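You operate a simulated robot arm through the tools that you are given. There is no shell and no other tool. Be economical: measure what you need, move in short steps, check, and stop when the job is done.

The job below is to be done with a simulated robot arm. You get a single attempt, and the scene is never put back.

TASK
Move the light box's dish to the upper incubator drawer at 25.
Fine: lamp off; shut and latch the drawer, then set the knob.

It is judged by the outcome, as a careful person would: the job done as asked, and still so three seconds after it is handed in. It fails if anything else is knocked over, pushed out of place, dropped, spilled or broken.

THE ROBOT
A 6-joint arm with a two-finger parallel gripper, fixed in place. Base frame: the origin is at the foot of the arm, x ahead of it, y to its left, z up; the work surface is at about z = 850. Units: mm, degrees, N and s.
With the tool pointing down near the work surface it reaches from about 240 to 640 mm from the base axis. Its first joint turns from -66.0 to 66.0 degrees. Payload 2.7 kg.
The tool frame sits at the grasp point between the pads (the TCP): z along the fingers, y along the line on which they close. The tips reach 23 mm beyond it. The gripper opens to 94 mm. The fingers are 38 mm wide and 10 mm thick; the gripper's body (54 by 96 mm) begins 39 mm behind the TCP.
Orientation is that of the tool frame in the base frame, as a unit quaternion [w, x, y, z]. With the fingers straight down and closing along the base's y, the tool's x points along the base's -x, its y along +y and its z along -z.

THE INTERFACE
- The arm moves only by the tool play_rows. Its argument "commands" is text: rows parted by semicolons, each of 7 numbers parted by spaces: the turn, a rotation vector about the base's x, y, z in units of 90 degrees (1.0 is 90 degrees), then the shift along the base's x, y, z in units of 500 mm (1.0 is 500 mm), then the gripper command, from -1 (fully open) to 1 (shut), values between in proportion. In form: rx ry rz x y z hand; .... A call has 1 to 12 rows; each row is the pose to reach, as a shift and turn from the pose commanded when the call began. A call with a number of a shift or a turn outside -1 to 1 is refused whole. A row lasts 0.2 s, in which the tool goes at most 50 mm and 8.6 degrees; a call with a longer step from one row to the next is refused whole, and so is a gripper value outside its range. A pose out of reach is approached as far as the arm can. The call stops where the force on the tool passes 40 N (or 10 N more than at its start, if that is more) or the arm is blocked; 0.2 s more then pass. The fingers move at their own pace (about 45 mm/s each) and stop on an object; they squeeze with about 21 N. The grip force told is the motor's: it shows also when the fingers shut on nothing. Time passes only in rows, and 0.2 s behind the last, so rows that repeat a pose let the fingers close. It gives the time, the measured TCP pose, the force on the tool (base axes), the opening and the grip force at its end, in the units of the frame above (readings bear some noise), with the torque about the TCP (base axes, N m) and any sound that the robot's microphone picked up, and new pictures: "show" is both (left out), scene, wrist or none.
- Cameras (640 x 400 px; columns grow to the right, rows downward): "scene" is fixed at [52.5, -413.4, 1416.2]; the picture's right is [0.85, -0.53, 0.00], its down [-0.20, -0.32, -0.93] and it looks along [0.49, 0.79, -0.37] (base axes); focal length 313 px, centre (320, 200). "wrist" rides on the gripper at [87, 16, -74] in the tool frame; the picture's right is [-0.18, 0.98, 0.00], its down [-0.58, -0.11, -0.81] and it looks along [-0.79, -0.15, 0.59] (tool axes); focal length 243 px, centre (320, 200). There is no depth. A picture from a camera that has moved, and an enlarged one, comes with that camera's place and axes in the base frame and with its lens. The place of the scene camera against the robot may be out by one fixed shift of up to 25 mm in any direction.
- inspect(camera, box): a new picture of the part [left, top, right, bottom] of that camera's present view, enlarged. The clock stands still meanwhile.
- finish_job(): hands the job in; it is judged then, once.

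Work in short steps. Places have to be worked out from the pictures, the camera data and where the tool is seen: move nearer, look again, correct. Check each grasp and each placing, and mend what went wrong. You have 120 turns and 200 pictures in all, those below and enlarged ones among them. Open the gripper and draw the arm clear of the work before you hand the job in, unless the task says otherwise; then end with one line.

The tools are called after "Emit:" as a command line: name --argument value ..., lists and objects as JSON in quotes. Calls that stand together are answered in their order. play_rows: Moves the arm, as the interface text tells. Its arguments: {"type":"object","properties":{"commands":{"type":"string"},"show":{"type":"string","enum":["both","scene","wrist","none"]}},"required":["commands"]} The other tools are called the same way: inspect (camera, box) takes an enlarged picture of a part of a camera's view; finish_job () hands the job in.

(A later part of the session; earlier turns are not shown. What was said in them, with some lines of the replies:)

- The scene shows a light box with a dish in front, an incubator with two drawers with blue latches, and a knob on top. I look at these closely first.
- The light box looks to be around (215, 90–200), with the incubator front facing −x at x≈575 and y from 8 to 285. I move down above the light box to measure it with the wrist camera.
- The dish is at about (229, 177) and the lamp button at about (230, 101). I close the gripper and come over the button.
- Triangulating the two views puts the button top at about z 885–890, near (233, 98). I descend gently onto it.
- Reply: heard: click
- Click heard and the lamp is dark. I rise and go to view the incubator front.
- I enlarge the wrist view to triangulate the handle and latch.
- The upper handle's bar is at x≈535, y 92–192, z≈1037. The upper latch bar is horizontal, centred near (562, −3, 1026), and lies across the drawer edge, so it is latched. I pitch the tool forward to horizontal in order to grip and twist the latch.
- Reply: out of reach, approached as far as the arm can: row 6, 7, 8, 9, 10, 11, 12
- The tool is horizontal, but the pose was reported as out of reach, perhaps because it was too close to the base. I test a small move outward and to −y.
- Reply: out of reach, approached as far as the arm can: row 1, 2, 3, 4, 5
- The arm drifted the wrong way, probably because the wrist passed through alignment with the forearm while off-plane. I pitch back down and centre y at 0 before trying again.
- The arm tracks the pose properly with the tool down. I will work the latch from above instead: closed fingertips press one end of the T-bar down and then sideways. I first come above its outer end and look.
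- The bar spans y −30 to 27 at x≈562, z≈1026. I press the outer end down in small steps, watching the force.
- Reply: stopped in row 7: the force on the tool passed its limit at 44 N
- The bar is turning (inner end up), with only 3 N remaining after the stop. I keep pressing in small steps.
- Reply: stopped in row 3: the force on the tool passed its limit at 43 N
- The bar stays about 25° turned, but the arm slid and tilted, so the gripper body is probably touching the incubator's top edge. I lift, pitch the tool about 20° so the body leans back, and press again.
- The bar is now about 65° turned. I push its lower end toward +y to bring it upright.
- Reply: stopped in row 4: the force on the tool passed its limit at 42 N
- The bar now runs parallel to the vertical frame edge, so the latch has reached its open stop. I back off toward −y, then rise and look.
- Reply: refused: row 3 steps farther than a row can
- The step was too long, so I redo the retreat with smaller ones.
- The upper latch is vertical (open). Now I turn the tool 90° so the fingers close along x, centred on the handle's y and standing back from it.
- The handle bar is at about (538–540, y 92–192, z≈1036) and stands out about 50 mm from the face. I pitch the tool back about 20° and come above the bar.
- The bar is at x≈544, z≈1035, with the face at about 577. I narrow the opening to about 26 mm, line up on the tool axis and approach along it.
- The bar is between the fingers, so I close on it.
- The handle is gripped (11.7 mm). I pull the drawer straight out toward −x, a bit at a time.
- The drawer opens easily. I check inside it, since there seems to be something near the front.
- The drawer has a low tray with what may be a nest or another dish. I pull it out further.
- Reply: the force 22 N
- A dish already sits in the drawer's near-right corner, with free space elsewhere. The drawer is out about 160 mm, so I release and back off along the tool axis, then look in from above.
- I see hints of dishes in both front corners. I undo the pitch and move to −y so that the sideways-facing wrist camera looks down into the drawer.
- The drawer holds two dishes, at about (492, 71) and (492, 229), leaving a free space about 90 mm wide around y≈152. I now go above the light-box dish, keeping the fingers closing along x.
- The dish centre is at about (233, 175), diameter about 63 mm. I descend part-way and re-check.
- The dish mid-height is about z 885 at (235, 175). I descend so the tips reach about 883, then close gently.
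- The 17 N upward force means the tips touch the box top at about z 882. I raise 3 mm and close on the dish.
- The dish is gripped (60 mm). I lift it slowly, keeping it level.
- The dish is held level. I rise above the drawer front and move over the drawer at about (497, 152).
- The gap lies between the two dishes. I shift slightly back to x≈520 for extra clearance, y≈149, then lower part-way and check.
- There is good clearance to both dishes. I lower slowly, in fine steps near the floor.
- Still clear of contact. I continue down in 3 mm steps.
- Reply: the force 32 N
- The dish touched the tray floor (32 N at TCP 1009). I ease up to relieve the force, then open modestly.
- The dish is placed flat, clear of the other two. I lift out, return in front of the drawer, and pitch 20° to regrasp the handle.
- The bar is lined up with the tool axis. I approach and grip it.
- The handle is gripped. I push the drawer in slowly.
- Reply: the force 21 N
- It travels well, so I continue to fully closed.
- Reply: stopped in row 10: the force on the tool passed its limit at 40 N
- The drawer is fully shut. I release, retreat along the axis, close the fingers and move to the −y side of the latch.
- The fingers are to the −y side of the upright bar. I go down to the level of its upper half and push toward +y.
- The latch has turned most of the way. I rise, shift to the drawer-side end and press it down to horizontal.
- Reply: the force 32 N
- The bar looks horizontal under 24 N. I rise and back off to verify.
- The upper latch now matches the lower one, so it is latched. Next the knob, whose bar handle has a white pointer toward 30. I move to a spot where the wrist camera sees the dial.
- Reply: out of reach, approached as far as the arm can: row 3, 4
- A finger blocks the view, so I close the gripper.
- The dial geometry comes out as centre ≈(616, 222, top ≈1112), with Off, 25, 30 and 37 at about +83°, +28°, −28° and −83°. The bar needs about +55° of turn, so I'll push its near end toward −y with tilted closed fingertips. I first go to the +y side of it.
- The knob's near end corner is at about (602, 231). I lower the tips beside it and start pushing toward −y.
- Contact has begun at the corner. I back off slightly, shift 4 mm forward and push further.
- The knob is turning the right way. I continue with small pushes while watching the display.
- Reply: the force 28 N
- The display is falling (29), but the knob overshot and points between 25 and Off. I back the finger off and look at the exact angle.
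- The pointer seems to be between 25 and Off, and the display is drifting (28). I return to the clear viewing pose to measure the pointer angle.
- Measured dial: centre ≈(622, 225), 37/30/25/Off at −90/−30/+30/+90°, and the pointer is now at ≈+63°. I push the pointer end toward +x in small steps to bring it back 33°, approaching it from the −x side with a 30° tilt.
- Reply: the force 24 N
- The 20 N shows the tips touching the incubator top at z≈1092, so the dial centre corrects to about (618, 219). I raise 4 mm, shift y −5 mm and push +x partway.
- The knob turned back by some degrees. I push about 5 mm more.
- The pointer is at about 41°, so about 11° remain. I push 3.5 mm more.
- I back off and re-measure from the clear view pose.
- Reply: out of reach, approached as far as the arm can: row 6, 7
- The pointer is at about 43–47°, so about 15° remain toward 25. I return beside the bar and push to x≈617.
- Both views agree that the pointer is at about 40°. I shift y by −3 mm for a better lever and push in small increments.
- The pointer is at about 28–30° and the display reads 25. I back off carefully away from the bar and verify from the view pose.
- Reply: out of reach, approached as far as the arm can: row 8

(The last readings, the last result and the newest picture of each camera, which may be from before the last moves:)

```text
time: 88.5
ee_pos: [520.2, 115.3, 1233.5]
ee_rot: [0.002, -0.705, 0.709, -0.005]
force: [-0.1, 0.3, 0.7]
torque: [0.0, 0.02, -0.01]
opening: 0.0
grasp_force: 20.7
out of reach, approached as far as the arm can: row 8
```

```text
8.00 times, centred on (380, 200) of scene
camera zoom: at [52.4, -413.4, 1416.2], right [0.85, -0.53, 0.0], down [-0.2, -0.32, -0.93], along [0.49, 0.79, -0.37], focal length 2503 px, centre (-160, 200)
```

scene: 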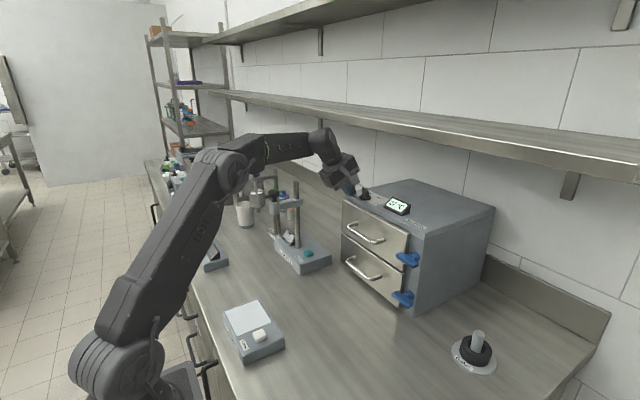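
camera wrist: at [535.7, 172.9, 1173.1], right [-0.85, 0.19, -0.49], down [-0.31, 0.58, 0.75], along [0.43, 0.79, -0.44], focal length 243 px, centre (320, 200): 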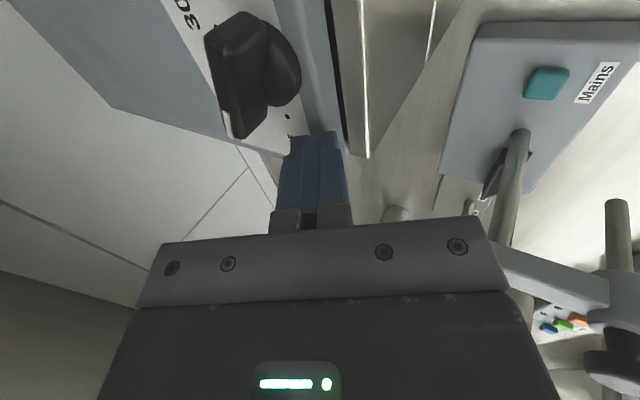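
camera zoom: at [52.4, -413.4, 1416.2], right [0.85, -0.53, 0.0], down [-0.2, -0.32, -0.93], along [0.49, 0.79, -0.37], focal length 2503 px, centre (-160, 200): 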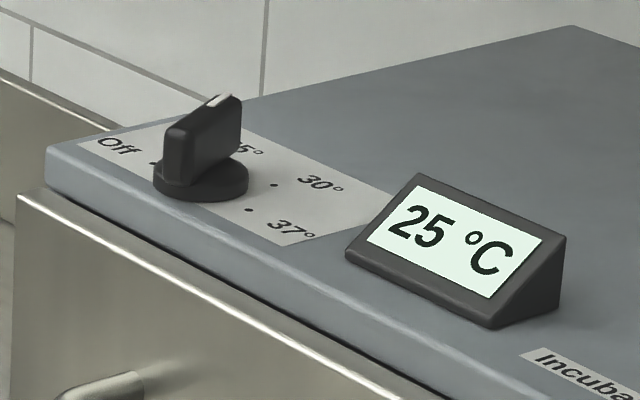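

The pointer lies at about 30°, on the 25 mark, and the display shows 25. I draw the arm clear, open the gripper, wait a little and check again.

Emit:
play_rows --commands "0 0 0 -0.06 -0.02 0 -1; 0 0 0 -0.12 -0.04 0.01 -1; 0 0 0 -0.18 -0.06 0.02 -1; 0 0 0 -0.24 -0.08 0.03 -1; 0 0 0 -0.3 -0.1 0.04 -1; 0 0 0 -0.36 -0.1 0.05 -1; 0 0 0 -0.36 -0.1 0.05 -1; 0 0 0 -0.36 -0.1 0.05 -1; 0 0 0 -0.36 -0.1 0.05 -1; 0 0 0 -0.36 -0.1 0.05 -1; 0 0 0 -0.36 -0.1 0.05 -1; 0 0 0 -0.36 -0.1 0.05 -1" --show "scene"

Emit:
play_rows --commands "0 0 0 0 0 0 -1; 0 0 0 0 0 0 -1; 0 0 0 0 0 0 -1; 0 0 0 0 0 0 -1; 0 0 0 0 0 0 -1; 0 0 0 0 0 0 -1; 0 0 0 0 0 0 -1; 0 0 0 0 0 0 -1; 0 0 0 0 0 0 -1; 0 0 0 0 0 0 -1; 0 0 0 0 0 0 -1; 0 0 0 0 0 0 -1" --show "none"

Emit:
inspect --camera "scene" --box '[330, 170, 450, 310]'

Emit:
inspect --camera "scene" --box '[340, 175, 420, 225]'

```text
time: 91.1
ee_pos: [341.4, 66.0, 1259.8]
ee_rot: [0.001, -0.705, 0.709, -0.006]
force: [-0.5, -0.2, -0.3]
torque: [0.03, -0.01, 0.04]
opening: 94.1
grasp_force: 0.0
```

scene: 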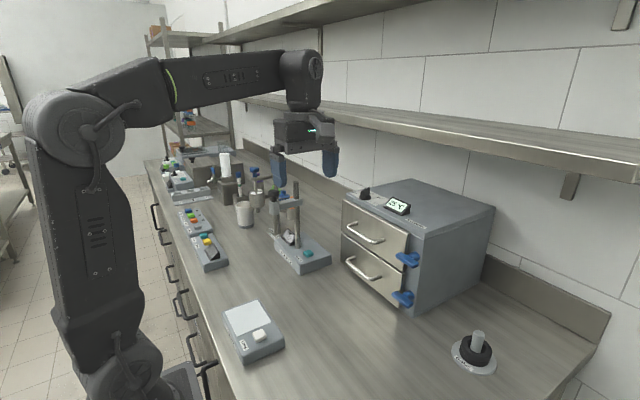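

```text
time: 93.7
ee_pos: [340.4, 65.2, 1259.7]
ee_rot: [0.0, -0.705, 0.709, -0.006]
force: [-0.9, -0.1, -0.6]
torque: [-0.02, -0.05, 0.0]
opening: 94.1
grasp_force: 0.1
```

```text
2.86 times, centred on (390, 240) of scene
camera zoom: at [52.5, -413.4, 1416.2], right [0.85, -0.53, 0.0], down [-0.2, -0.32, -0.93], along [0.49, 0.79, -0.37], focal length 894 px, centre (120, 86)
```

zoom: 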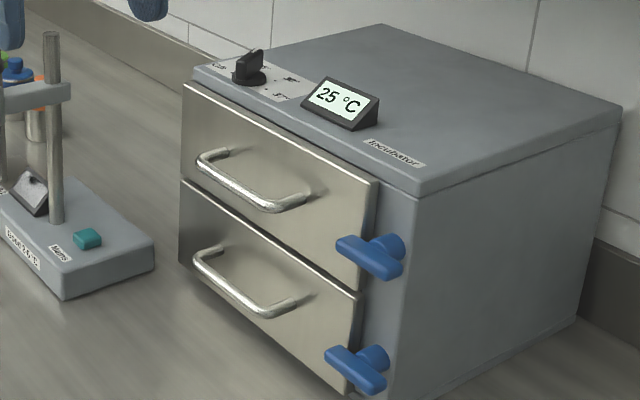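

```text
8.00 times, centred on (380, 200) of scene
camera zoom: at [52.5, -413.4, 1416.2], right [0.85, -0.53, 0.0], down [-0.2, -0.32, -0.93], along [0.49, 0.79, -0.37], focal length 2503 px, centre (-160, 200)
```

zoom: 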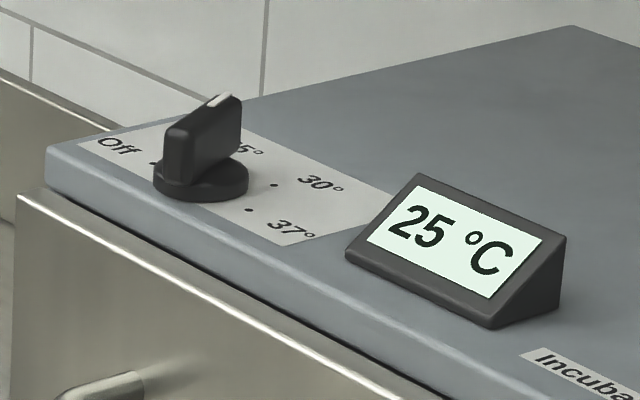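

The display holds at 25 °C, the upper drawer is shut and latched, the lamp is off, and the arm is clear with the gripper open. I hand the job in.

Emit:
finish_job

```text
The job is handed in.
```

The light box's dish is in the upper incubator drawer beside the two dishes already there, the lamp is off, the drawer is shut and latched, and the knob is set to 25 (it overshot toward Off on the first push, so I turned it back; the display holds at 25 °C).
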